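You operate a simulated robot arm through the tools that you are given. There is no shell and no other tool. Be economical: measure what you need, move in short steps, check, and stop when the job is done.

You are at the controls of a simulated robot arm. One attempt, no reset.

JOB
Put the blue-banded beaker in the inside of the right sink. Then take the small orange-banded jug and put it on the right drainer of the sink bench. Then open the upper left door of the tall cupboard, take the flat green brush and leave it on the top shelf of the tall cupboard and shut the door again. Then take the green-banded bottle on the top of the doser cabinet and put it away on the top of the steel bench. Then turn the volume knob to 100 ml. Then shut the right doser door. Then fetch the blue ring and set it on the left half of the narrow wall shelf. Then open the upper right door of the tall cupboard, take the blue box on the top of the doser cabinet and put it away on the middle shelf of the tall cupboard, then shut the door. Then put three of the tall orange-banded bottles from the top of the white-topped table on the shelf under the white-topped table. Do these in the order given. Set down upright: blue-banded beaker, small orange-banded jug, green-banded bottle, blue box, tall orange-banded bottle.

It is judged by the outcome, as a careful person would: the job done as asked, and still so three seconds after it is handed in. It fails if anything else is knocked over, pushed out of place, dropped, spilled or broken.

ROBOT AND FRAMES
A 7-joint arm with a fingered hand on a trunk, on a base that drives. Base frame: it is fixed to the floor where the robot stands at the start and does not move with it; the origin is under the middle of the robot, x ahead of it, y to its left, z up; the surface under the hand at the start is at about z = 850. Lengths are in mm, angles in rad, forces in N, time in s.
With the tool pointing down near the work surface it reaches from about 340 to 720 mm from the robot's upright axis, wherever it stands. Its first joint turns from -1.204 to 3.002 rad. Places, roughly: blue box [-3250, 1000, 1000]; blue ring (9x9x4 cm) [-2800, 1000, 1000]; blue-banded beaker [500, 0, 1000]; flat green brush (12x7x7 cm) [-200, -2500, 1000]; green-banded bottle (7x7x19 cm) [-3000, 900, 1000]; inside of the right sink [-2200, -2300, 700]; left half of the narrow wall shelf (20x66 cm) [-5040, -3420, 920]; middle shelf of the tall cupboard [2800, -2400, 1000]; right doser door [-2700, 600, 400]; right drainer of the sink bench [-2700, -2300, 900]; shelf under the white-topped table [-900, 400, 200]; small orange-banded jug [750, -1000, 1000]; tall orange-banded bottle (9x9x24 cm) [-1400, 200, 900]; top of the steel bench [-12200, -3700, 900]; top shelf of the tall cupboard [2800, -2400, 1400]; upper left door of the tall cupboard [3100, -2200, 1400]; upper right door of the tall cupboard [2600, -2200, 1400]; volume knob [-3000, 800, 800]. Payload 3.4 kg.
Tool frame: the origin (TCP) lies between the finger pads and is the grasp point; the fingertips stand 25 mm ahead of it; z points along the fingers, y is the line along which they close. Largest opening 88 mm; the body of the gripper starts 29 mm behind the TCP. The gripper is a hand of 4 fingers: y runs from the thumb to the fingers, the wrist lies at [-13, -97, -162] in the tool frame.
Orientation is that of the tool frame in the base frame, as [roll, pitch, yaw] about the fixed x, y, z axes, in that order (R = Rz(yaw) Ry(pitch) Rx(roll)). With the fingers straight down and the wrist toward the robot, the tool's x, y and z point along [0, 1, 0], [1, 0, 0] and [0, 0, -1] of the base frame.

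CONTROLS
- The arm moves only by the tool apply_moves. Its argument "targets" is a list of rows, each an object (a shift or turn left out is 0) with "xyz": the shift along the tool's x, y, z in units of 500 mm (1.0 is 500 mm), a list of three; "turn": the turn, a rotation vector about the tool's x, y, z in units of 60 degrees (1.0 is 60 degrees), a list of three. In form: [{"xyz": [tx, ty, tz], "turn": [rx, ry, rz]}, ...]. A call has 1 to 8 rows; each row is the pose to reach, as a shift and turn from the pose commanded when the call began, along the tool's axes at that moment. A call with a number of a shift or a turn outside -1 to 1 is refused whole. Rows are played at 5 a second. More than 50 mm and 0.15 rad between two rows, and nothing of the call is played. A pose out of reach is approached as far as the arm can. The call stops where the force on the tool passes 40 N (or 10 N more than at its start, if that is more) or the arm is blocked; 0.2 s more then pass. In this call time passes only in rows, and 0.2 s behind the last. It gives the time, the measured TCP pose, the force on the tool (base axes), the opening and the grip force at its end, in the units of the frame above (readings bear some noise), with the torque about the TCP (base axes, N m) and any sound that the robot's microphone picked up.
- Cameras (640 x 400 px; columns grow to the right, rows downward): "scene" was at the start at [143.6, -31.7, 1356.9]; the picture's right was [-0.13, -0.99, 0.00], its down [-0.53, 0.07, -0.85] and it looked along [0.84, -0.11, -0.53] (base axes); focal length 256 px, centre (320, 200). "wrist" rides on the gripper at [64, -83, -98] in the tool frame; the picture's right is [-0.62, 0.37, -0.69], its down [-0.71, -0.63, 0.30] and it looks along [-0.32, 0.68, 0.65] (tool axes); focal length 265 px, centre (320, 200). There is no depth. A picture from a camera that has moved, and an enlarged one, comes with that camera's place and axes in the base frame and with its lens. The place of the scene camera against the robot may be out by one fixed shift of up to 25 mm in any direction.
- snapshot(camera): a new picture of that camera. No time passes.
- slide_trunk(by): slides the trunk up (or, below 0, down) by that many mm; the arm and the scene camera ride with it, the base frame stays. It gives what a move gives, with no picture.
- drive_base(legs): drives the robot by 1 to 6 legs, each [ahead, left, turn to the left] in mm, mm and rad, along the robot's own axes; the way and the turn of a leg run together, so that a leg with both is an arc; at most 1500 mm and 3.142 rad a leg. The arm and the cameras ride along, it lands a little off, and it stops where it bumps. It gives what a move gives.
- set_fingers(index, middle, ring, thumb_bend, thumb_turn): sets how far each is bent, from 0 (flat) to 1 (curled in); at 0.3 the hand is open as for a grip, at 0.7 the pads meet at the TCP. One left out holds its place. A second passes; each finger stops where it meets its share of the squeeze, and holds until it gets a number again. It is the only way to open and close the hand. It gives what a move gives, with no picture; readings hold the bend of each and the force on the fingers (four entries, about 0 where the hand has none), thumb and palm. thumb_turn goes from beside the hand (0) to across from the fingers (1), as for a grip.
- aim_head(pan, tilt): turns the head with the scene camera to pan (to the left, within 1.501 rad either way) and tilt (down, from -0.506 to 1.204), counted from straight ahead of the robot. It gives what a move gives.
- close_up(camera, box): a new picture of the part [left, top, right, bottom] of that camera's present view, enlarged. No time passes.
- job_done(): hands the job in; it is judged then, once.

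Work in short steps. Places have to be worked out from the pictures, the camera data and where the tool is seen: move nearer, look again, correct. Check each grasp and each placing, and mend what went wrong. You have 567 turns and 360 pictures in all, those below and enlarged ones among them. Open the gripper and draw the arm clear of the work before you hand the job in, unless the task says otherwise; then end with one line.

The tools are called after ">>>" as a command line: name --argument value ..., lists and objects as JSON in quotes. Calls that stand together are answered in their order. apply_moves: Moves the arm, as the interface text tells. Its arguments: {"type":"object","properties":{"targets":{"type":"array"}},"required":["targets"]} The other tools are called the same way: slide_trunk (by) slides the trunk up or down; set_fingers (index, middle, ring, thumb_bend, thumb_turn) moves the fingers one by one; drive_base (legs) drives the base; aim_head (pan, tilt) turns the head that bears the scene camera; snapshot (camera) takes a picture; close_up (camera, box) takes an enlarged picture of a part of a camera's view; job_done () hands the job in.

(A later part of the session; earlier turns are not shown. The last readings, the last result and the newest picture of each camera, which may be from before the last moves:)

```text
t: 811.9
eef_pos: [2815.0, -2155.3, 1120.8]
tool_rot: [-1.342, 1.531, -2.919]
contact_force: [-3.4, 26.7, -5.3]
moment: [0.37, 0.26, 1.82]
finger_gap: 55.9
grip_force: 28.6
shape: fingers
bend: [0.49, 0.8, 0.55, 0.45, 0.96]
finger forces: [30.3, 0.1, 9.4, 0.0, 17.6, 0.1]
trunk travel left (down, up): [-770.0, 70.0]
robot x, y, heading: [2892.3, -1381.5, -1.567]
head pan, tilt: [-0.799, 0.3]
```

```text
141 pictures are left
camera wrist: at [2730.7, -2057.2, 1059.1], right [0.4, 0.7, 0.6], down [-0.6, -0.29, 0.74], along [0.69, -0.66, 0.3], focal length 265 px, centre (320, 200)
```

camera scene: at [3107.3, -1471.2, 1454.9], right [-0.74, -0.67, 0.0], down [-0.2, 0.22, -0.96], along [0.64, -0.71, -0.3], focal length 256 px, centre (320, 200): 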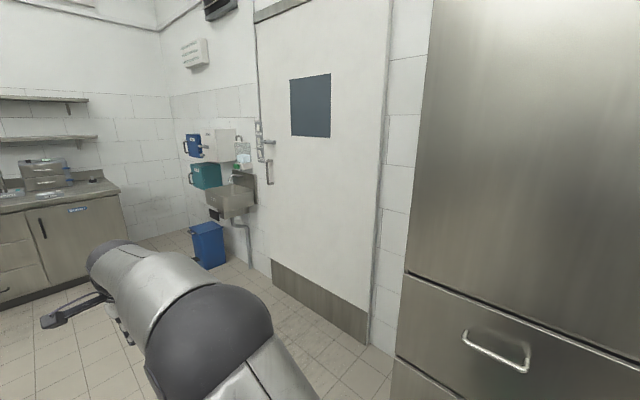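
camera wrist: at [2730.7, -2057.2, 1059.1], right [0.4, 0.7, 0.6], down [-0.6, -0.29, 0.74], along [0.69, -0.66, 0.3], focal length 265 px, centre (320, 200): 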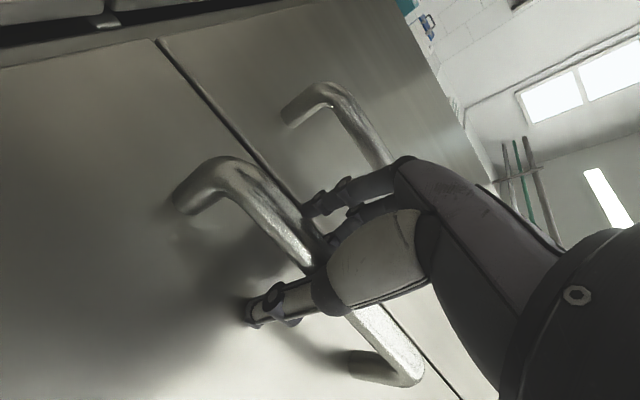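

The index and ring fingers are jammed against the door. I back off ~12 mm so they can curl behind the bar.

>>> apply_moves --targets '[{"xyz": [0, 0, -0.012]}, {"xyz": [0, 0, -0.026]}]'

>>> set_fingers --index 0.85 --middle 0.85 --ring 0.85 --thumb_bend 0.5

>>> snapshot --camera "wrist"

```text
t: 812.5
eef_pos: [2811.5, -2148.5, 1118.7]
tool_rot: [-1.429, 1.533, -3.01]
contact_force: [-4.7, -3.8, 2.5]
moment: [0.05, 0.01, 0.61]
finger_gap: 47.8
grip_force: 9.6
shape: fingers
bend: [0.54, 0.8, 0.68, 0.45, 0.98]
finger forces: [7.6, 0.0, 0.0, 0.0, 11.1, 0.1]
trunk travel left (down, up): [-770.0, 70.0]
robot x, y, heading: [2890.0, -1383.6, -1.564]
head pan, tilt: [-0.799, 0.3]
```

```text
t: 813.5
eef_pos: [2813.6, -2147.1, 1118.1]
tool_rot: [-1.411, 1.531, -2.988]
contact_force: [-5.9, -3.7, 7.2]
moment: [0.0, -0.02, 0.69]
finger_gap: 48.4
grip_force: 13.6
shape: fingers
bend: [0.54, 0.85, 0.84, 0.45, 0.98]
finger forces: [9.3, 0.2, 1.8, 0.1, 15.4, 0.1]
trunk travel left (down, up): [-770.0, 70.0]
robot x, y, heading: [2889.8, -1378.9, -1.574]
head pan, tilt: [-0.799, 0.3]
```

```text
140 pictures are left
camera wrist: at [2729.7, -2049.0, 1056.6], right [0.4, 0.69, 0.6], down [-0.6, -0.3, 0.74], along [0.69, -0.66, 0.3], focal length 265 px, centre (320, 200)
```

wrist: 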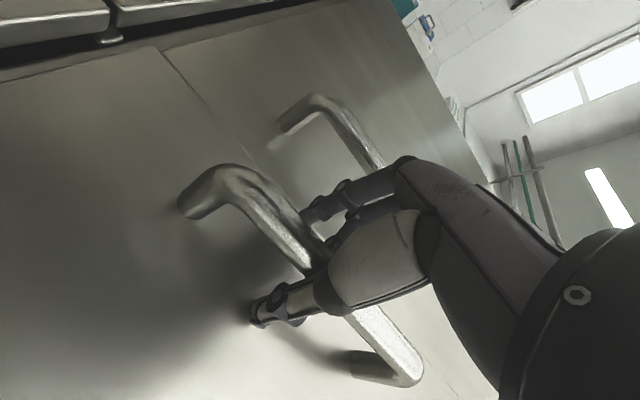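

Middle and ring fingers are hooked behind the bar. I pull with the arm along the door's arc.

>>> apply_moves --targets '[{"xyz": [0, -0.004, -0.06]}, {"xyz": [0, -0.012, -0.12]}, {"xyz": [0, -0.025, -0.18]}, {"xyz": [0, -0.045, -0.24]}]'

>>> snapshot --camera "wrist"

>>> aim_head --pan -0.2 --tilt 0.4

>>> snapshot --camera "scene"

```text
t: 814.5
eef_pos: [2791.0, -2024.6, 1119.0]
tool_rot: [-1.478, 1.533, -3.051]
contact_force: [2.3, -0.6, 1.7]
moment: [0.02, -0.16, 0.76]
finger_gap: 55.5
grip_force: 15.3
shape: fingers
bend: [0.49, 0.85, 0.85, 0.42, 0.96]
finger forces: [17.3, 2.1, 0.0, 0.0, 10.8, 0.0]
trunk travel left (down, up): [-770.0, 70.0]
robot x, y, heading: [2893.1, -1381.9, -1.569]
head pan, tilt: [-0.799, 0.3]
```

```text
139 pictures are left
camera wrist: at [2707.3, -1926.0, 1057.5], right [0.4, 0.69, 0.6], down [-0.6, -0.3, 0.74], along [0.69, -0.66, 0.3], focal length 265 px, centre (320, 200)
```

wrist: 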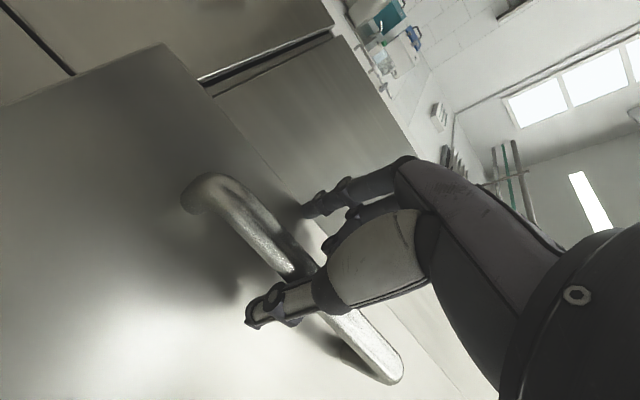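

```text
t: 815.5
eef_pos: [2791.9, -2025.3, 1119.4]
tool_rot: [-1.481, 1.53, -3.061]
contact_force: [5.4, 0.8, -0.7]
moment: [-0.03, -0.17, 0.66]
finger_gap: 55.2
grip_force: 15.7
shape: fingers
bend: [0.49, 0.85, 0.85, 0.42, 0.96]
finger forces: [17.4, 3.2, 0.9, 0.0, 10.4, 0.1]
trunk travel left (down, up): [-770.0, 70.0]
robot x, y, heading: [2894.9, -1380.9, -1.57]
head pan, tilt: [-0.201, 0.4]
```

```text
138 pictures are left
camera scene: at [2879.8, -1542.7, 1491.7], right [-0.98, 0.2, 0.0], down [0.08, 0.38, -0.92], along [-0.18, -0.9, -0.39], focal length 256 px, centre (320, 200)
```

scene: 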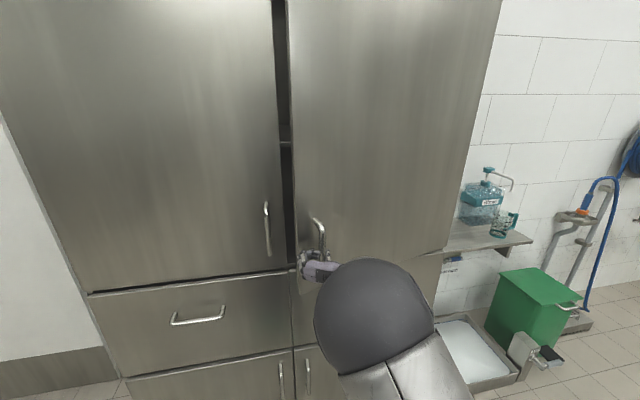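

Door open ~16°. I keep pulling along the arc.

>>> apply_moves --targets '[{"xyz": [0, -0.018, -0.06]}, {"xyz": [0, -0.04, -0.12]}, {"xyz": [0, -0.07, -0.18]}, {"xyz": [0, -0.1, -0.23]}]'

>>> snapshot --camera "scene"

```text
t: 816.5
eef_pos: [2746.9, -1911.0, 1123.6]
tool_rot: [-1.511, 1.529, -3.087]
contact_force: [6.2, 3.0, -6.1]
moment: [0.23, -0.11, 0.59]
finger_gap: 57.1
grip_force: 10.6
shape: fingers
bend: [0.46, 0.85, 0.85, 0.43, 0.96]
finger forces: [15.1, 0.0, 0.0, 0.1, 6.7, 0.0]
trunk travel left (down, up): [-770.0, 70.0]
robot x, y, heading: [2892.1, -1385.1, -1.569]
head pan, tilt: [-0.201, 0.4]
```

```text
137 pictures are left
camera scene: at [2879.2, -1542.5, 1491.6], right [-0.98, 0.2, 0.0], down [0.08, 0.38, -0.92], along [-0.18, -0.9, -0.39], focal length 256 px, centre (320, 200)
```

scene: 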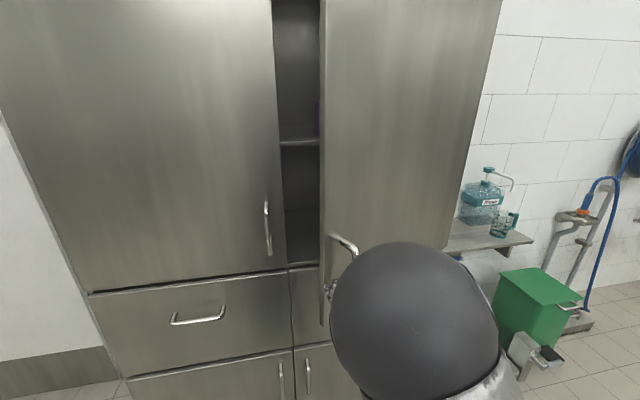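

Door ~33° open. I release the handle and withdraw.

>>> set_fingers --index 0.15 --middle 0.15 --ring 0.15 --thumb_bend 0.1

>>> apply_moves --targets '[{"xyz": [0, 0.01, -0.06]}, {"xyz": [0, 0.03, -0.12]}]'

>>> snapshot --camera "wrist"

```text
t: 817.5
eef_pos: [2745.6, -1912.3, 1123.6]
tool_rot: [-1.469, 1.53, -3.045]
contact_force: [0.3, 0.1, -0.7]
moment: [-0.05, 0.02, -0.01]
finger_gap: 115.0
grip_force: 0.0
shape: fingers
bend: [0.15, 0.15, 0.15, 0.1, 0.97]
finger forces: [0.1, 0.1, 0.0, 0.1, 0.1, 0.1]
trunk travel left (down, up): [-770.0, 70.0]
robot x, y, heading: [2889.5, -1380.6, -1.567]
head pan, tilt: [-0.201, 0.4]
```

```text
t: 818.0
eef_pos: [2763.6, -1853.0, 1123.2]
tool_rot: [-1.449, 1.533, -3.028]
contact_force: [-1.0, 0.5, -0.2]
moment: [0.0, 0.01, 0.02]
finger_gap: 114.8
grip_force: 0.0
shape: fingers
bend: [0.15, 0.15, 0.15, 0.1, 0.97]
finger forces: [0.0, 0.0, 0.0, 0.0, 0.0, 0.1]
trunk travel left (down, up): [-770.0, 70.0]
robot x, y, heading: [2889.3, -1383.4, -1.57]
head pan, tilt: [-0.201, 0.4]
```

```text
136 pictures are left
camera wrist: at [2678.3, -1754.4, 1061.3], right [0.4, 0.69, 0.6], down [-0.6, -0.3, 0.74], along [0.69, -0.66, 0.3], focal length 265 px, centre (320, 200)
```

wrist: 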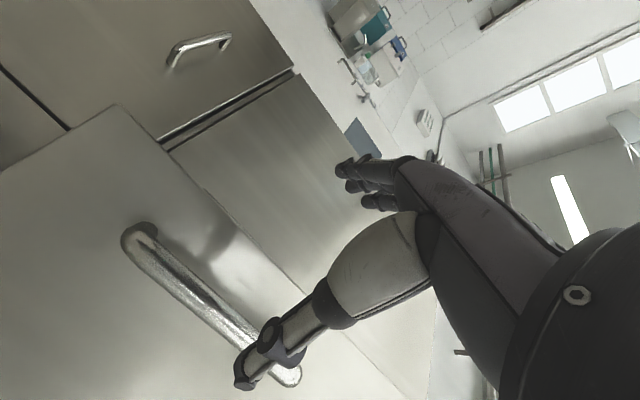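

Free of the handle. I sidestep left, go forward past the door's edge, then turn right to push it open from inside.

>>> drive_base --legs '[[0, 160, 0], [170, 0, 0], [0, 0, -0.4]]'

>>> snapshot --camera "scene"

```text
t: 821.8
eef_pos: [2746.8, -1935.6, 1121.9]
tool_rot: [-1.5, 1.53, 2.798]
contact_force: [5.3, 3.5, -1.4]
moment: [-0.15, 0.04, -0.5]
finger_gap: 114.9
grip_force: 0.0
shape: fingers
bend: [0.15, 0.15, 0.15, 0.1, 0.98]
finger forces: [0.1, 0.1, 0.0, 0.0, 0.0, 0.0]
trunk travel left (down, up): [-770.0, 70.0]
robot x, y, heading: [3049.7, -1554.5, -1.977]
head pan, tilt: [-0.201, 0.4]
```

```text
135 pictures are left
camera scene: at [2985.2, -1694.7, 1491.8], right [-0.82, 0.57, 0.0], down [0.22, 0.32, -0.92], along [-0.52, -0.76, -0.39], focal length 256 px, centre (320, 200)
```

scene: 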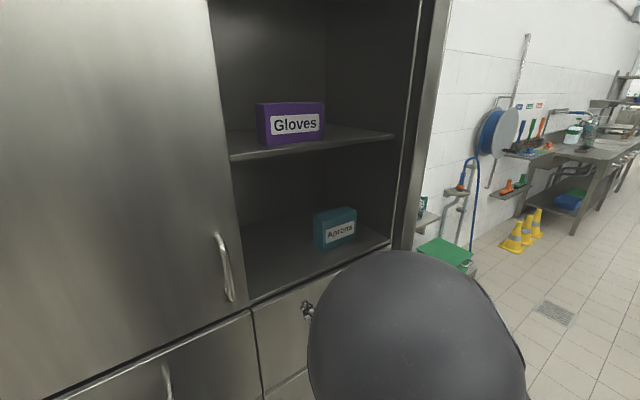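

Good: middle shelf has an Aprons box at the right, free space beside it. I turn further.

>>> drive_base --legs '[[0, 0, -0.4]]'

>>> snapshot --camera "scene"

```text
t: 823.3
eef_pos: [2622.8, -1789.0, 1122.6]
tool_rot: [-1.483, 1.529, 2.421]
contact_force: [-0.2, -0.6, -0.6]
moment: [0.0, 0.01, 0.03]
finger_gap: 114.5
grip_force: 0.1
shape: fingers
bend: [0.15, 0.15, 0.15, 0.1, 0.98]
finger forces: [0.1, 0.0, 0.1, 0.0, 0.1, 0.1]
trunk travel left (down, up): [-770.0, 70.0]
robot x, y, heading: [3049.5, -1552.3, -2.368]
head pan, tilt: [-0.201, 0.4]
```

```text
134 pictures are left
camera scene: at [2942.0, -1658.6, 1491.7], right [-0.54, 0.84, 0.0], down [0.33, 0.21, -0.92], along [-0.78, -0.5, -0.39], focal length 256 px, centre (320, 200)
```

scene: 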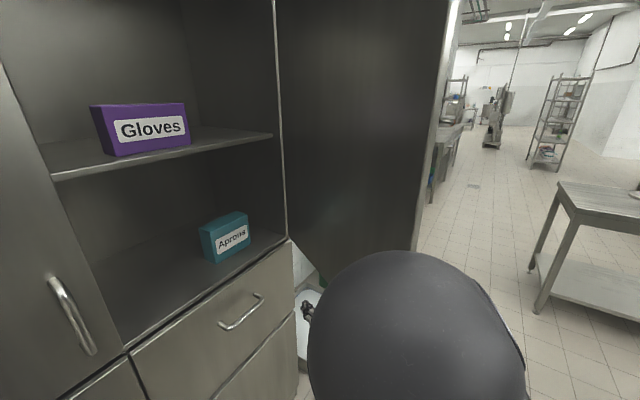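

Door at ~70°. I push it a bit further by moving the base.

>>> drive_base --legs '[[100, -165, 0]]'

>>> snapshot --camera "scene"

```text
t: 824.9
eef_pos: [2433.5, -1741.3, 1121.9]
tool_rot: [-1.53, 1.532, 2.377]
contact_force: [-0.1, -0.4, 0.1]
moment: [-0.01, -0.02, -0.04]
finger_gap: 114.7
grip_force: 0.1
shape: fingers
bend: [0.15, 0.15, 0.15, 0.1, 0.98]
finger forces: [0.0, 0.0, 0.1, 0.0, 0.1, 0.0]
trunk travel left (down, up): [-770.0, 70.0]
robot x, y, heading: [2865.0, -1505.1, -2.371]
head pan, tilt: [-0.201, 0.4]
```

```text
133 pictures are left
camera scene: at [2754.2, -1610.6, 1491.6], right [-0.54, 0.84, 0.0], down [0.33, 0.21, -0.92], along [-0.77, -0.5, -0.39], focal length 256 px, centre (320, 200)
```

scene: 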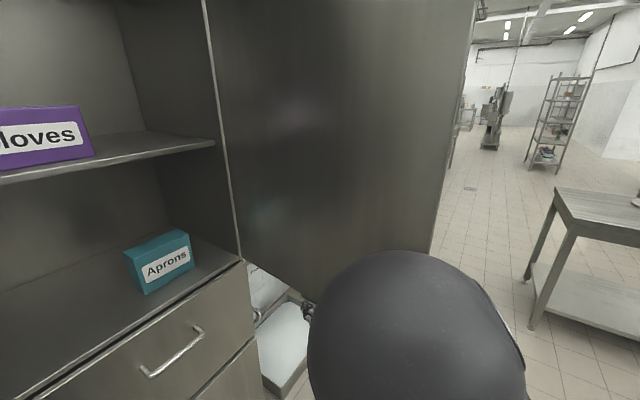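

The door is wide open (~90°). I back away from it, turn to face -x and pass carefully between the door edge and the second table.

>>> drive_base --legs '[[-150, 0, 0], [0, 0, -0.77]]'

>>> aim_head --pan 0.1 --tilt 0.5

>>> snapshot --camera "scene"

```text
t: 828.3
eef_pos: [2496.8, -1277.4, 1121.5]
tool_rot: [-1.491, 1.529, 1.654]
contact_force: [0.8, -0.2, 0.4]
moment: [-0.03, -0.03, -0.03]
finger_gap: 114.8
grip_force: 0.1
shape: fingers
bend: [0.15, 0.15, 0.15, 0.1, 0.98]
finger forces: [0.0, 0.0, 0.1, 0.1, 0.1, 0.0]
trunk travel left (down, up): [-770.0, 70.0]
robot x, y, heading: [2970.5, -1401.5, -3.124]
head pan, tilt: [-0.201, 0.4]
```

```text
t: 829.1
eef_pos: [2496.7, -1276.2, 1122.1]
tool_rot: [-1.484, 1.532, 1.663]
contact_force: [-0.2, -0.4, -0.7]
moment: [0.0, -0.02, 0.01]
finger_gap: 114.9
grip_force: 0.0
shape: fingers
bend: [0.15, 0.15, 0.15, 0.1, 0.98]
finger forces: [0.0, 0.0, 0.0, 0.0, 0.1, 0.1]
trunk travel left (down, up): [-770.0, 70.0]
robot x, y, heading: [2969.8, -1401.7, -3.129]
head pan, tilt: [0.099, 0.499]
```

```text
132 pictures are left
camera scene: at [2834.7, -1432.0, 1482.5], right [-0.11, 0.99, 0.0], down [0.48, 0.05, -0.88], along [-0.87, -0.1, -0.48], focal length 256 px, centre (320, 200)
```

scene: 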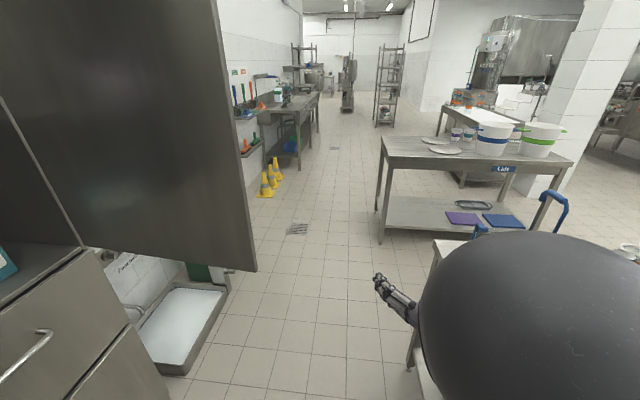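

The gap is just wide enough. I straighten slightly and drive through slowly in two legs.

>>> drive_base --legs '[[0, -18, -0.02], [600, 0, 0], [700, 0, 0]]'

```text
t: 836.3
eef_pos: [1208.8, -1214.7, 1121.2]
tool_rot: [-1.5, 1.532, 1.61]
contact_force: [-0.1, 0.5, -0.5]
moment: [0.0, -0.01, 0.01]
finger_gap: 114.6
grip_force: 0.0
shape: fingers
bend: [0.15, 0.15, 0.15, 0.1, 0.98]
finger forces: [0.0, 0.0, 0.0, 0.0, 0.0, 0.1]
trunk travel left (down, up): [-770.0, 70.0]
robot x, y, heading: [1677.0, -1358.6, 3.115]
head pan, tilt: [0.099, 0.499]
```

Through. I drive on west toward the doser.

>>> drive_base --legs '[[0, 100, 0.05], [1500, 0, 0], [1500, 0, 0], [1500, 0, 0]]'

>>> apply_moves --targets '[{"xyz": [0, 0, 0.08]}, {"xyz": [0, 0, 0.16]}]'

>>> apply_moves --targets '[{"turn": [0.08, 0.08, 0.08]}, {"turn": [0.16, 0.16, 0.16]}, {"turn": [0.24, 0.24, 0.24]}, {"turn": [0.32, 0.32, 0.32]}, {"turn": [0.4, 0.4, 0.4]}, {"turn": [0.48, 0.48, 0.48]}, {"turn": [0.56, 0.56, 0.56]}, {"turn": [0.577, 0.577, 0.577]}]'

>>> apply_moves --targets '[{"turn": [0.08, 0.08, 0.08]}, {"turn": [0.16, 0.16, 0.16]}, {"turn": [0.24, 0.24, 0.24]}, {"turn": [0.32, 0.32, 0.32]}, {"turn": [0.4, 0.4, 0.4]}, {"turn": [0.48, 0.48, 0.48]}, {"turn": [0.56, 0.56, 0.56]}, {"turn": [0.577, 0.577, 0.577]}]'

```text
t: 858.6
eef_pos: [-3321.9, -1320.9, 1122.1]
tool_rot: [-1.467, 1.53, 1.626]
contact_force: [-0.5, -0.4, 0.6]
moment: [-0.02, -0.03, -0.01]
finger_gap: 114.6
grip_force: 0.2
shape: fingers
bend: [0.15, 0.15, 0.15, 0.1, 0.98]
finger forces: [0.0, 0.1, 0.0, 0.0, 0.0, 0.1]
trunk travel left (down, up): [-770.0, 70.0]
robot x, y, heading: [-2857.6, -1469.0, 3.104]
head pan, tilt: [0.099, 0.499]
```

```text
t: 859.2
eef_pos: [-3402.6, -1317.3, 1122.0]
tool_rot: [-1.515, 1.529, 1.577]
contact_force: [0.1, 0.0, 0.0]
moment: [-0.04, 0.01, 0.0]
finger_gap: 114.8
grip_force: 0.1
shape: fingers
bend: [0.15, 0.15, 0.15, 0.1, 0.98]
finger forces: [0.1, 0.0, 0.0, 0.0, 0.1, 0.0]
trunk travel left (down, up): [-770.0, 70.0]
robot x, y, heading: [-2854.7, -1466.8, 3.107]
head pan, tilt: [0.099, 0.499]
```

```text
t: 861.0
eef_pos: [-3402.0, -1315.9, 1122.5]
tool_rot: [2.701, 0.764, -1.142]
contact_force: [-0.3, -0.8, -0.6]
moment: [0.0, -0.01, 0.02]
finger_gap: 114.5
grip_force: 0.1
shape: fingers
bend: [0.15, 0.15, 0.15, 0.1, 0.98]
finger forces: [0.0, 0.0, 0.0, 0.0, 0.0, 0.0]
trunk travel left (down, up): [-770.0, 70.0]
robot x, y, heading: [-2855.8, -1467.1, 3.099]
head pan, tilt: [0.099, 0.499]
```

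```text
t: 862.9
eef_pos: [-3402.8, -1315.2, 1122.3]
tool_rot: [3.14, 0.039, -1.621]
contact_force: [0.3, -0.3, -0.6]
moment: [0.02, -0.05, -0.02]
finger_gap: 114.9
grip_force: 0.0
shape: fingers
bend: [0.15, 0.15, 0.15, 0.1, 0.98]
finger forces: [0.0, 0.1, 0.1, 0.0, 0.1, 0.0]
trunk travel left (down, up): [-770.0, 70.0]
robot x, y, heading: [-2855.1, -1468.1, 3.1]
head pan, tilt: [0.099, 0.499]
```

Fingers down again. I turn to face the doser, strafe left to x≈-3320 and approach the Caps box.

>>> drive_base --legs '[[0, 0, -1.53], [0, 460, 0], [1400, 0, 0]]'

>>> aim_head --pan -0.1 --tilt 0.5

>>> snapshot --camera "scene"

>>> snapshot --camera "wrist"

```text
t: 876.0
eef_pos: [-3192.1, 497.1, 1121.7]
tool_rot: [3.137, 0.04, -3.126]
contact_force: [0.3, 0.5, -0.3]
moment: [0.03, -0.02, 0.01]
finger_gap: 115.0
grip_force: 0.0
shape: fingers
bend: [0.15, 0.15, 0.15, 0.1, 0.98]
finger forces: [0.0, 0.0, 0.0, 0.1, 0.0, 0.0]
trunk travel left (down, up): [-770.0, 70.0]
robot x, y, heading: [-3309.6, -57.5, 1.596]
head pan, tilt: [0.099, 0.499]
```

```text
t: 876.7
eef_pos: [-3192.0, 497.6, 1122.2]
tool_rot: [3.138, 0.039, -3.126]
contact_force: [-0.1, 0.1, 0.1]
moment: [-0.02, 0.01, 0.0]
finger_gap: 114.7
grip_force: 0.0
shape: fingers
bend: [0.15, 0.15, 0.15, 0.1, 0.98]
finger forces: [0.0, 0.1, 0.0, 0.1, 0.1, 0.0]
trunk travel left (down, up): [-770.0, 70.0]
robot x, y, heading: [-3309.3, -54.1, 1.599]
head pan, tilt: [-0.099, 0.499]
```

```text
131 pictures are left
camera scene: at [-3299.6, 63.4, 1482.5], right [1.0, -0.07, 0.0], down [-0.04, -0.48, -0.88], along [0.07, 0.88, -0.48], focal length 256 px, centre (320, 200)
```

scene: 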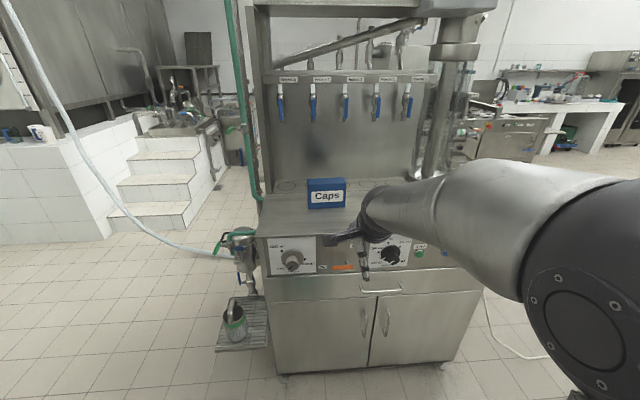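

```text
130 pictures are left
camera wrist: at [-3257.9, 412.4, 1217.4], right [0.59, 0.38, 0.72], down [0.74, -0.62, -0.28], along [0.34, 0.69, -0.64], focal length 265 px, centre (320, 200)
```

wrist: 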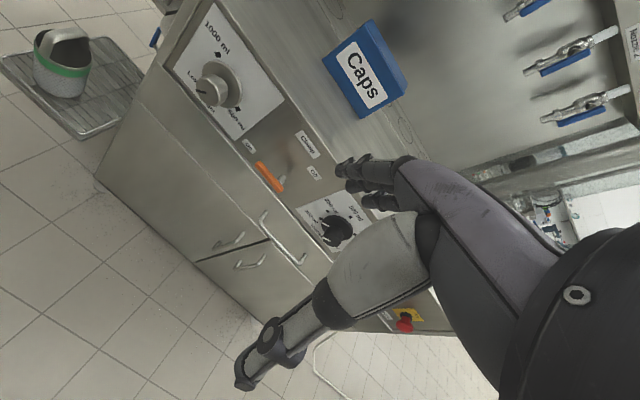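

Box: front edge from about (-3286, 1000) to (-3140, 985). I drive 390 mm closer and look down at it.

>>> drive_base --legs '[[390, 0, -0.025]]'

>>> snapshot --camera "wrist"

>>> snapshot --camera "scene"

```text
t: 879.2
eef_pos: [-3182.0, 893.4, 1121.7]
tool_rot: [3.137, 0.041, 3.132]
contact_force: [0.1, -1.4, -0.3]
moment: [-0.02, 0.03, -0.01]
finger_gap: 114.7
grip_force: 0.0
shape: fingers
bend: [0.15, 0.15, 0.15, 0.1, 0.98]
finger forces: [0.1, 0.1, 0.0, 0.0, 0.0, 0.0]
trunk travel left (down, up): [-770.0, 70.0]
robot x, y, heading: [-3315.4, 338.4, 1.57]
head pan, tilt: [-0.099, 0.499]
```

```text
129 pictures are left
camera wrist: at [-3250.1, 808.5, 1217.4], right [0.6, 0.36, 0.72], down [0.72, -0.64, -0.28], along [0.36, 0.68, -0.64], focal length 265 px, centre (320, 200)
```

wrist: 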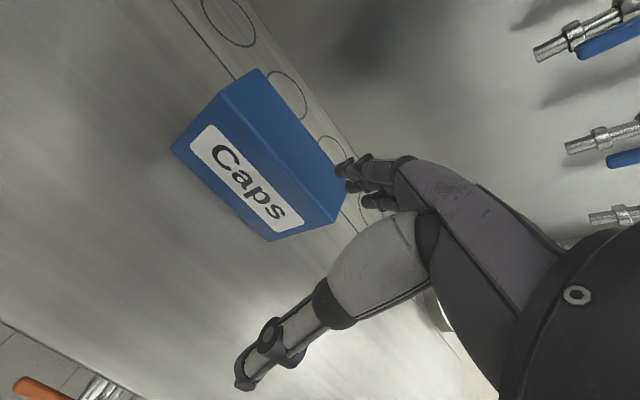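

```text
128 pictures are left
camera scene: at [-3300.4, 460.9, 1482.5], right [0.99, -0.1, 0.0], down [-0.05, -0.48, -0.88], along [0.09, 0.87, -0.48], focal length 256 px, centre (320, 200)
```

scene: 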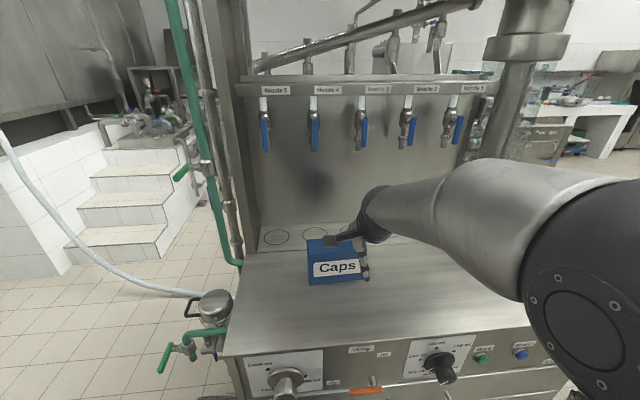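

Box measured: centre (-3205, 1015), 155×71 mm, top z≈1044. I close in 60 mm, centre the hand and descend around its thickness.

>>> drive_base --legs '[[60, 0, 0]]'

>>> apply_moves --targets '[{"xyz": [0.03, 0.06, 0]}, {"xyz": [0.046, 0.124, 0.02]}, {"xyz": [0.046, 0.124, 0.08]}]'

>>> snapshot --camera "wrist"

```text
t: 880.1
eef_pos: [-3182.7, 951.1, 1122.0]
tool_rot: [3.136, 0.04, 3.134]
contact_force: [-0.4, 1.2, 1.0]
moment: [-0.04, 0.01, -0.01]
finger_gap: 114.7
grip_force: 0.0
shape: fingers
bend: [0.15, 0.15, 0.15, 0.1, 0.98]
finger forces: [0.0, 0.0, 0.0, 0.1, 0.0, 0.0]
trunk travel left (down, up): [-770.0, 70.0]
robot x, y, heading: [-3318.7, 400.7, 1.568]
head pan, tilt: [-0.099, 0.499]
```

```text
t: 881.0
eef_pos: [-3202.4, 1012.5, 1082.0]
tool_rot: [3.137, 0.041, 3.132]
contact_force: [0.4, 0.1, 0.4]
moment: [0.01, 0.0, 0.0]
finger_gap: 114.9
grip_force: 0.0
shape: fingers
bend: [0.15, 0.15, 0.15, 0.1, 0.98]
finger forces: [0.0, 0.0, 0.0, 0.0, 0.0, 0.1]
trunk travel left (down, up): [-770.0, 70.0]
robot x, y, heading: [-3311.4, 397.1, 1.566]
head pan, tilt: [-0.099, 0.499]
```

```text
127 pictures are left
camera wrist: at [-3270.5, 929.2, 1178.0], right [0.6, 0.36, 0.72], down [0.72, -0.64, -0.28], along [0.36, 0.68, -0.64], focal length 265 px, centre (320, 200)
```

wrist: 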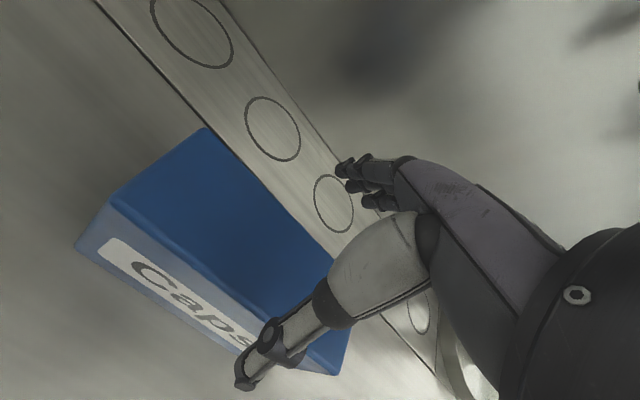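

Centred enough (thickness y 973–1045). I descend to z≈1020 and close.

>>> apply_moves --targets '[{"xyz": [0.004, -0.004, 0.05]}, {"xyz": [0.004, -0.004, 0.1]}, {"xyz": [0.004, -0.004, 0.124]}]'

>>> set_fingers --index 0.65 --middle 0.65 --ring 0.65 --thumb_bend 0.62

>>> snapshot --camera "wrist"

```text
t: 881.8
eef_pos: [-3203.2, 1007.2, 1025.4]
tool_rot: [3.121, 0.04, 3.131]
contact_force: [0.6, -4.0, 29.7]
moment: [-0.13, 0.22, 0.06]
finger_gap: 117.2
grip_force: 14.8
shape: fingers
bend: [0.14, 0.15, 0.15, 0.1, 0.98]
finger forces: [10.5, 0.0, 0.0, 0.0, 19.2, 0.0]
trunk travel left (down, up): [-770.0, 70.0]
robot x, y, heading: [-3315.8, 396.0, 1.567]
head pan, tilt: [-0.099, 0.499]
```

```text
t: 882.8
eef_pos: [-3203.1, 1008.7, 1026.7]
tool_rot: [3.117, 0.041, 3.131]
contact_force: [2.8, 3.9, 37.8]
moment: [0.74, -0.01, 1.07]
finger_gap: 79.4
grip_force: 71.2
shape: fingers
bend: [0.22, 0.48, 0.4, 0.61, 0.97]
finger forces: [33.2, 15.1, 28.4, 0.1, 65.5, 0.1]
trunk travel left (down, up): [-770.0, 70.0]
robot x, y, heading: [-3315.6, 402.2, 1.566]
head pan, tilt: [-0.099, 0.499]
```

```text
126 pictures are left
camera wrist: at [-3270.7, 923.9, 1120.7], right [0.59, 0.35, 0.73], down [0.72, -0.63, -0.29], along [0.36, 0.7, -0.62], focal length 265 px, centre (320, 200)
```

wrist: 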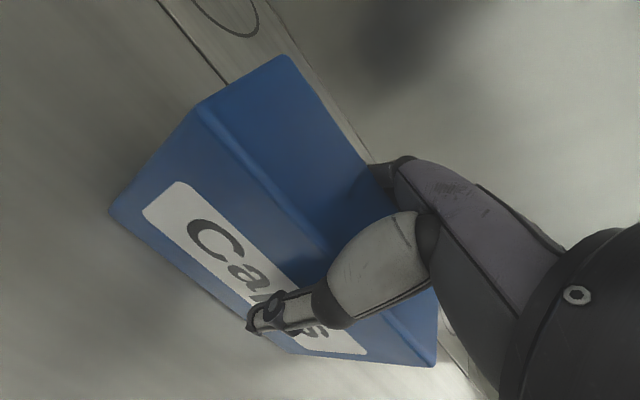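

Gripped strongly. I lift and check.

>>> apply_moves --targets '[{"xyz": [0, 0, -0.04]}, {"xyz": [0, -0.02, -0.12]}, {"xyz": [0, -0.06, -0.2]}]'

>>> snapshot --camera "scene"

>>> snapshot --camera "wrist"

```text
t: 883.5
eef_pos: [-3206.6, 979.3, 1115.9]
tool_rot: [3.14, 0.041, 3.133]
contact_force: [-0.3, -0.2, -1.3]
moment: [0.02, 0.02, -0.03]
finger_gap: 76.4
grip_force: 51.0
shape: fingers
bend: [0.23, 0.5, 0.44, 0.61, 0.94]
finger forces: [24.3, 9.9, 13.5, 0.1, 53.5, 0.0]
trunk travel left (down, up): [-770.0, 70.0]
robot x, y, heading: [-3314.3, 399.0, 1.571]
head pan, tilt: [-0.099, 0.499]
```

```text
125 pictures are left
camera scene: at [-3300.4, 518.6, 1482.5], right [0.99, -0.1, 0.0], down [-0.05, -0.48, -0.88], along [0.09, 0.87, -0.48], focal length 256 px, centre (320, 200)
```

scene: 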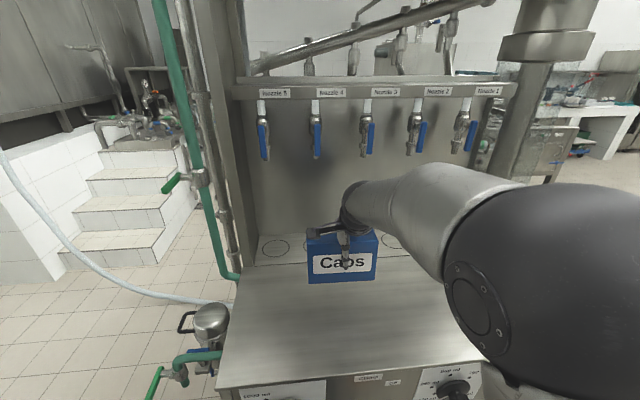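

```text
124 pictures are left
camera wrist: at [-3274.2, 896.3, 1212.4], right [0.6, 0.36, 0.72], down [0.72, -0.64, -0.28], along [0.36, 0.68, -0.64], focal length 265 px, centre (320, 200)
```

wrist: 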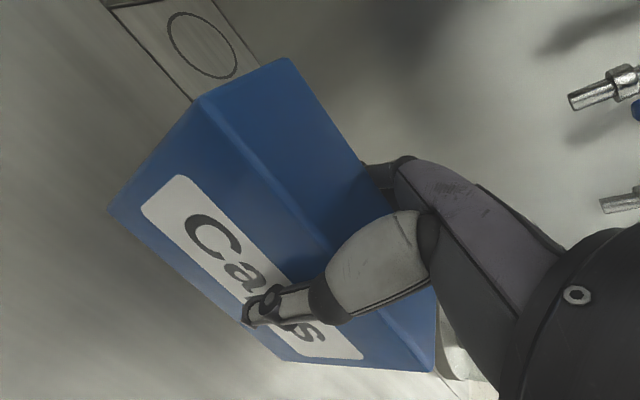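

The box is held upright, bottom ~87 mm below the TCP. I back into the aisle, face -x, and reverse east (so the elbow stays away from the open door).

>>> drive_base --legs '[[-1000, 0, 0], [-850, 0, 0], [0, 0, 1.57], [-1500, 0, 0], [-1500, 0, 0]]'

```text
t: 910.6
eef_pos: [-864.3, -1167.6, 1116.8]
tool_rot: [3.138, 0.039, -1.466]
contact_force: [1.1, -1.5, -0.4]
moment: [0.01, -0.02, 0.02]
finger_gap: 74.9
grip_force: 51.1
shape: fingers
bend: [0.23, 0.5, 0.44, 0.61, 0.94]
finger forces: [24.7, 10.1, 13.2, 0.0, 53.9, 0.0]
trunk travel left (down, up): [-770.0, 70.0]
robot x, y, heading: [-271.8, -1209.5, -3.033]
head pan, tilt: [-0.099, 0.499]
```

Heading drifted; I correct it and move back to y≈-1450 before continuing.

>>> drive_base --legs '[[0, 0, -0.108], [0, 240, 0], [-1000, 0, 0], [-900, 0, 0]]'

```text
t: 922.1
eef_pos: [1057.8, -1334.1, 1117.1]
tool_rot: [3.138, 0.04, -1.597]
contact_force: [1.0, 0.5, -1.7]
moment: [0.0, -0.01, -0.04]
finger_gap: 75.0
grip_force: 50.5
shape: fingers
bend: [0.23, 0.5, 0.44, 0.61, 0.94]
finger forces: [24.7, 10.1, 13.3, 0.1, 54.0, 0.0]
trunk travel left (down, up): [-770.0, 70.0]
robot x, y, heading: [1633.5, -1448.6, 3.122]
head pan, tilt: [-0.099, 0.499]
```

I fine-tune to y≈-1385 for the narrow passage and reverse in short legs, checking.

>>> drive_base --legs '[[0, -65, 0.02], [-350, 0, 0]]'

```text
t: 924.9
eef_pos: [1398.5, -1283.2, 1115.4]
tool_rot: [3.137, 0.04, -1.567]
contact_force: [0.2, 0.2, -1.1]
moment: [0.02, -0.01, 0.0]
finger_gap: 74.9
grip_force: 50.8
shape: fingers
bend: [0.23, 0.5, 0.44, 0.61, 0.94]
finger forces: [24.7, 10.1, 13.3, 0.0, 54.0, 0.0]
trunk travel left (down, up): [-770.0, 70.0]
robot x, y, heading: [1983.2, -1386.4, -3.125]
head pan, tilt: [-0.099, 0.499]
```

On line. I reverse through the passage to x≈3090.

>>> drive_base --legs '[[-550, 0, -0.012], [-560, 0, 0]]'

>>> aim_head --pan 0.4 --tilt 0.4

>>> snapshot --camera "scene"

```text
t: 930.9
eef_pos: [2517.2, -1277.2, 1117.3]
tool_rot: [3.136, 0.041, -1.581]
contact_force: [0.5, 0.0, -1.8]
moment: [-0.03, 0.0, 0.03]
finger_gap: 74.4
grip_force: 51.1
shape: fingers
bend: [0.23, 0.5, 0.44, 0.61, 0.94]
finger forces: [24.7, 10.1, 13.3, 0.0, 54.0, 0.0]
trunk travel left (down, up): [-770.0, 70.0]
robot x, y, heading: [3099.7, -1388.2, 3.138]
head pan, tilt: [-0.099, 0.499]
```

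```text
t: 931.9
eef_pos: [2516.7, -1277.5, 1115.8]
tool_rot: [3.139, 0.04, -1.581]
contact_force: [-0.3, 0.6, -2.2]
moment: [-0.02, 0.0, 0.0]
finger_gap: 74.9
grip_force: 51.2
shape: fingers
bend: [0.23, 0.5, 0.44, 0.61, 0.94]
finger forces: [24.8, 10.0, 13.3, 0.0, 54.0, 0.0]
trunk travel left (down, up): [-770.0, 70.0]
robot x, y, heading: [3097.4, -1383.4, 3.142]
head pan, tilt: [0.4, 0.4]
```

```text
123 pictures are left
camera scene: at [2967.2, -1442.2, 1491.6], right [-0.39, 0.92, 0.0], down [0.36, 0.15, -0.92], along [-0.85, -0.36, -0.39], focal length 256 px, centre (320, 200)
```

scene: 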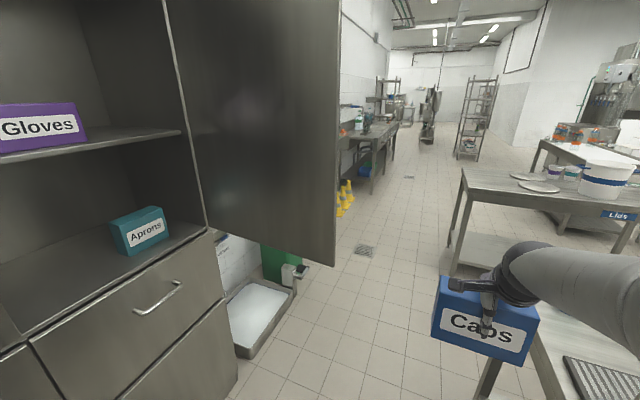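

I turn left to face the open cupboard half.

>>> drive_base --legs '[[0, 0, 1.57]]'

>>> apply_moves --targets '[{"xyz": [0, -0.02, -0.07]}, {"xyz": [0, -0.04, -0.14]}, {"xyz": [0, -0.07, -0.22]}, {"xyz": [0, -0.1, -0.3]}, {"xyz": [0, -0.12, -0.38]}, {"xyz": [0, -0.13, -0.46]}, {"xyz": [0, -0.13, -0.54]}, {"xyz": [0, -0.13, -0.6]}]'

>>> aim_head --pan -0.4 --tilt 0.3

>>> snapshot --camera "scene"

```text
t: 936.0
eef_pos: [2972.0, -1965.1, 1117.1]
tool_rot: [3.138, 0.04, -0.041]
contact_force: [0.3, -0.8, -1.2]
moment: [0.03, 0.0, 0.03]
finger_gap: 73.4
grip_force: 50.9
shape: fingers
bend: [0.23, 0.5, 0.44, 0.61, 0.94]
finger forces: [24.8, 10.2, 13.2, 0.0, 54.3, 0.0]
trunk travel left (down, up): [-770.0, 70.0]
robot x, y, heading: [3100.4, -1385.5, -1.598]
head pan, tilt: [0.4, 0.4]
```

```text
t: 937.8
eef_pos: [2987.8, -1900.1, 1417.7]
tool_rot: [3.14, 0.043, -0.04]
contact_force: [0.5, 0.2, -0.7]
moment: [0.01, 0.01, 0.02]
finger_gap: 71.9
grip_force: 43.8
shape: fingers
bend: [0.23, 0.5, 0.45, 0.6, 0.94]
finger forces: [21.0, 9.4, 10.9, 0.0, 46.6, 0.1]
trunk travel left (down, up): [-770.0, 70.0]
robot x, y, heading: [3096.4, -1386.5, -1.607]
head pan, tilt: [0.4, 0.4]
```

```text
t: 938.9
eef_pos: [2987.3, -1899.7, 1417.3]
tool_rot: [3.137, 0.039, -0.04]
contact_force: [-0.9, 0.6, -0.7]
moment: [-0.01, 0.0, 0.02]
finger_gap: 71.9
grip_force: 44.4
shape: fingers
bend: [0.23, 0.5, 0.45, 0.6, 0.94]
finger forces: [21.0, 9.5, 10.9, 0.0, 46.5, 0.0]
trunk travel left (down, up): [-770.0, 70.0]
robot x, y, heading: [3100.2, -1386.9, -1.604]
head pan, tilt: [-0.4, 0.3]
```

```text
122 pictures are left
camera scene: at [3062.3, -1541.7, 1500.9], right [-0.91, 0.42, 0.0], down [0.12, 0.27, -0.96], along [-0.4, -0.87, -0.3], focal length 256 px, centre (320, 200)
```

scene: 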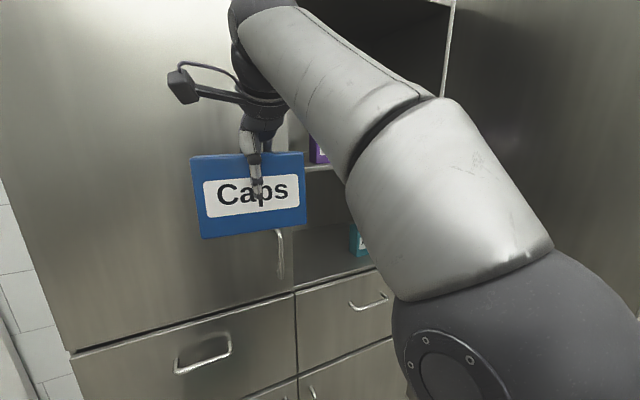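

Good posture. I lower the trunk to shelf height, strafe right so the box faces the free space, and move forward partway.

>>> slide_trunk --by -335

>>> drive_base --legs '[[0, -250, 0.03], [180, 0, 0]]'

>>> aim_head --pan -0.1 --tilt 0.3

>>> snapshot --camera "scene"

>>> snapshot --camera "wrist"

```text
t: 942.2
eef_pos: [2987.1, -1898.9, 1084.2]
tool_rot: [3.137, 0.04, -0.041]
contact_force: [0.6, -0.3, -1.3]
moment: [0.03, 0.01, 0.06]
finger_gap: 71.7
grip_force: 44.0
shape: fingers
bend: [0.23, 0.5, 0.45, 0.6, 0.94]
finger forces: [21.0, 9.4, 10.8, 0.0, 46.4, 0.0]
trunk travel left (down, up): [-435.0, 405.0]
robot x, y, heading: [3096.3, -1387.8, -1.602]
head pan, tilt: [-0.4, 0.3]
```

```text
t: 945.1
eef_pos: [2761.3, -2074.4, 1081.9]
tool_rot: [3.141, 0.041, -0.012]
contact_force: [-0.1, 0.1, -1.0]
moment: [0.01, -0.01, 0.02]
finger_gap: 71.9
grip_force: 43.7
shape: fingers
bend: [0.23, 0.5, 0.45, 0.6, 0.94]
finger forces: [21.1, 9.3, 10.8, 0.0, 46.4, 0.0]
trunk travel left (down, up): [-435.0, 405.0]
robot x, y, heading: [2855.9, -1559.5, -1.573]
head pan, tilt: [-0.4, 0.3]
```

```text
t: 945.9
eef_pos: [2760.3, -2074.6, 1082.2]
tool_rot: [3.137, 0.039, -0.01]
contact_force: [0.7, 0.0, 0.3]
moment: [-0.01, 0.01, 0.0]
finger_gap: 71.9
grip_force: 43.2
shape: fingers
bend: [0.23, 0.5, 0.45, 0.6, 0.94]
finger forces: [21.1, 9.3, 10.8, 0.0, 46.4, 0.0]
trunk travel left (down, up): [-435.0, 405.0]
robot x, y, heading: [2858.5, -1554.2, -1.579]
head pan, tilt: [-0.099, 0.3]
```

```text
121 pictures are left
camera scene: at [2851.5, -1719.9, 1165.9], right [-0.99, 0.1, 0.0], down [0.03, 0.29, -0.96], along [-0.1, -0.95, -0.3], focal length 256 px, centre (320, 200)
```

scene: 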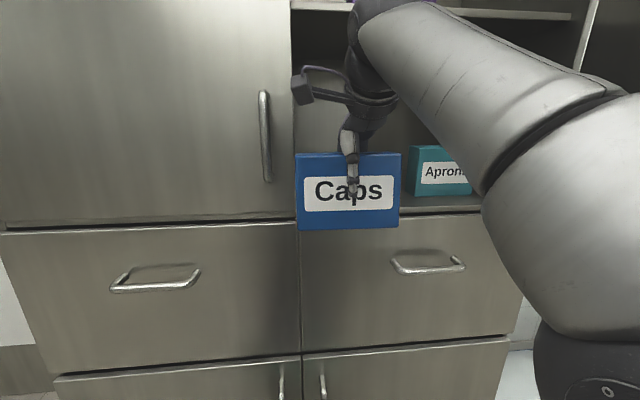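

```text
120 pictures are left
camera wrist: at [2831.0, -1990.7, 1178.7], right [-0.6, -0.36, 0.72], down [-0.72, 0.64, -0.28], along [-0.36, -0.68, -0.64], focal length 265 px, centre (320, 200)
```

wrist: 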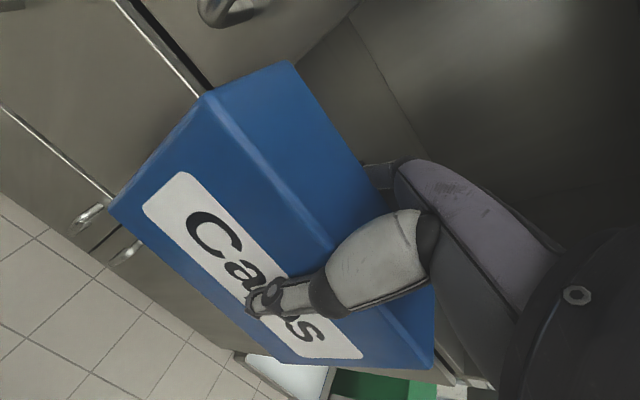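

Clearances look fine: box bottom ~35 mm above the shelf, left door edge 39 mm away. I shift right 35 mm and drive in.

>>> drive_base --legs '[[0, -35, 0.005], [130, 0, 0]]'

>>> snapshot --camera "scene"

>>> snapshot --camera "wrist"

```text
t: 947.6
eef_pos: [2728.8, -2205.4, 1082.4]
tool_rot: [3.14, 0.04, -0.002]
contact_force: [0.4, -0.6, -0.7]
moment: [0.01, 0.01, 0.01]
finger_gap: 72.0
grip_force: 44.3
shape: fingers
bend: [0.23, 0.5, 0.45, 0.6, 0.94]
finger forces: [21.1, 9.4, 11.0, 0.1, 46.3, 0.0]
trunk travel left (down, up): [-435.0, 405.0]
robot x, y, heading: [2819.8, -1685.2, -1.562]
head pan, tilt: [-0.099, 0.3]
```

```text
119 pictures are left
camera scene: at [2817.6, -1852.1, 1165.8], right [-1.0, 0.09, 0.0], down [0.03, 0.3, -0.95], along [-0.09, -0.95, -0.3], focal length 256 px, centre (320, 200)
```

scene: 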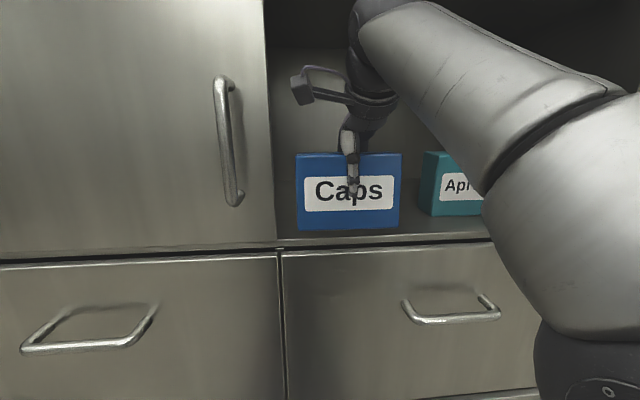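

```text
118 pictures are left
camera wrist: at [2799.0, -2123.0, 1178.3], right [-0.59, -0.36, 0.72], down [-0.72, 0.63, -0.28], along [-0.35, -0.68, -0.64], focal length 265 px, centre (320, 200)
```

wrist: 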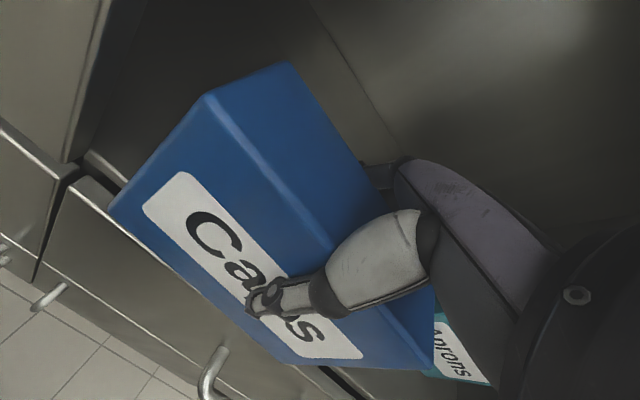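

Still clear (Aprons 130 mm away). Forward 95 mm more.

>>> drive_base --legs '[[95, 0, -0.005]]'

>>> apply_moves --targets '[{"xyz": [0, 0, 0.02]}, {"xyz": [0, 0, 0.04]}]'

>>> snapshot --camera "scene"

```text
t: 948.8
eef_pos: [2728.9, -2296.7, 1082.1]
tool_rot: [3.14, 0.04, -0.006]
contact_force: [-0.9, 0.1, -0.8]
moment: [0.01, 0.0, -0.03]
finger_gap: 71.8
grip_force: 43.6
shape: fingers
bend: [0.23, 0.5, 0.45, 0.6, 0.94]
finger forces: [21.2, 9.5, 11.0, 0.0, 46.3, 0.0]
trunk travel left (down, up): [-435.0, 405.0]
robot x, y, heading: [2818.7, -1781.9, -1.567]
head pan, tilt: [-0.099, 0.3]
```

```text
t: 949.4
eef_pos: [2730.1, -2294.8, 1063.1]
tool_rot: [3.139, 0.04, -0.004]
contact_force: [0.2, -0.2, -0.3]
moment: [-0.01, 0.02, 0.03]
finger_gap: 71.5
grip_force: 43.3
shape: fingers
bend: [0.23, 0.5, 0.45, 0.6, 0.94]
finger forces: [20.8, 9.3, 10.6, 0.0, 45.6, 0.0]
trunk travel left (down, up): [-435.0, 405.0]
robot x, y, heading: [2825.4, -1778.3, -1.567]
head pan, tilt: [-0.099, 0.3]
```

```text
117 pictures are left
camera scene: at [2817.8, -1941.4, 1165.9], right [-1.0, 0.1, 0.0], down [0.03, 0.29, -0.96], along [-0.09, -0.95, -0.3], focal length 256 px, centre (320, 200)
```

scene: 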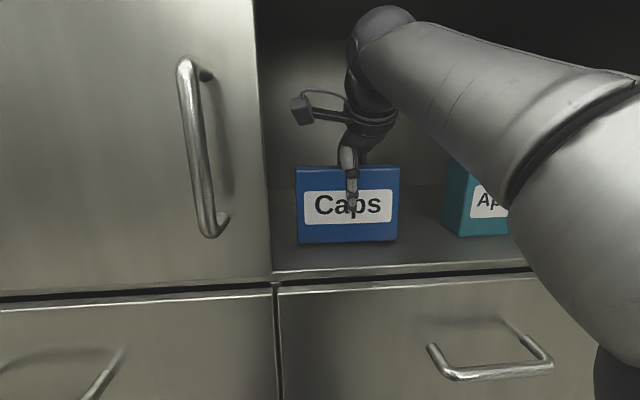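

Well over the shelf. I lower in small rows to contact.

>>> apply_moves --targets '[{"xyz": [0, 0, 0.012]}, {"xyz": [0, 0, 0.024]}, {"xyz": [0, 0, 0.036]}, {"xyz": [0, 0, 0.048]}, {"xyz": [0, 0, 0.06]}]'

>>> snapshot --camera "scene"

```text
t: 950.1
eef_pos: [2729.2, -2291.7, 1061.3]
tool_rot: [3.102, 0.035, -0.003]
contact_force: [2.1, 3.1, 17.9]
moment: [-0.32, -0.01, 0.1]
finger_gap: 72.2
grip_force: 51.7
shape: fingers
bend: [0.23, 0.5, 0.45, 0.6, 0.94]
finger forces: [25.2, 11.8, 12.6, 0.0, 54.1, 0.0]
trunk travel left (down, up): [-435.0, 405.0]
robot x, y, heading: [2820.4, -1781.1, -1.566]
head pan, tilt: [-0.099, 0.3]
stopped in row 3: the force on the tool passed its limit at 44 N (the readings are from after the stop); the commanded pose is now the measured one
```

```text
116 pictures are left
camera scene: at [2818.8, -1938.1, 1166.4], right [-1.0, 0.1, 0.0], down [0.03, 0.29, -0.96], along [-0.09, -0.95, -0.29], focal length 256 px, centre (320, 200)
```

scene: 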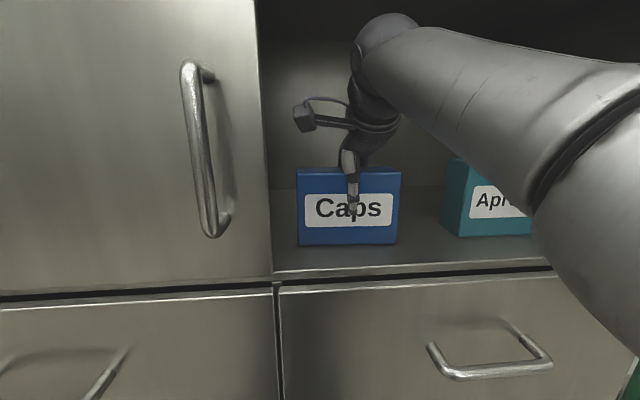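

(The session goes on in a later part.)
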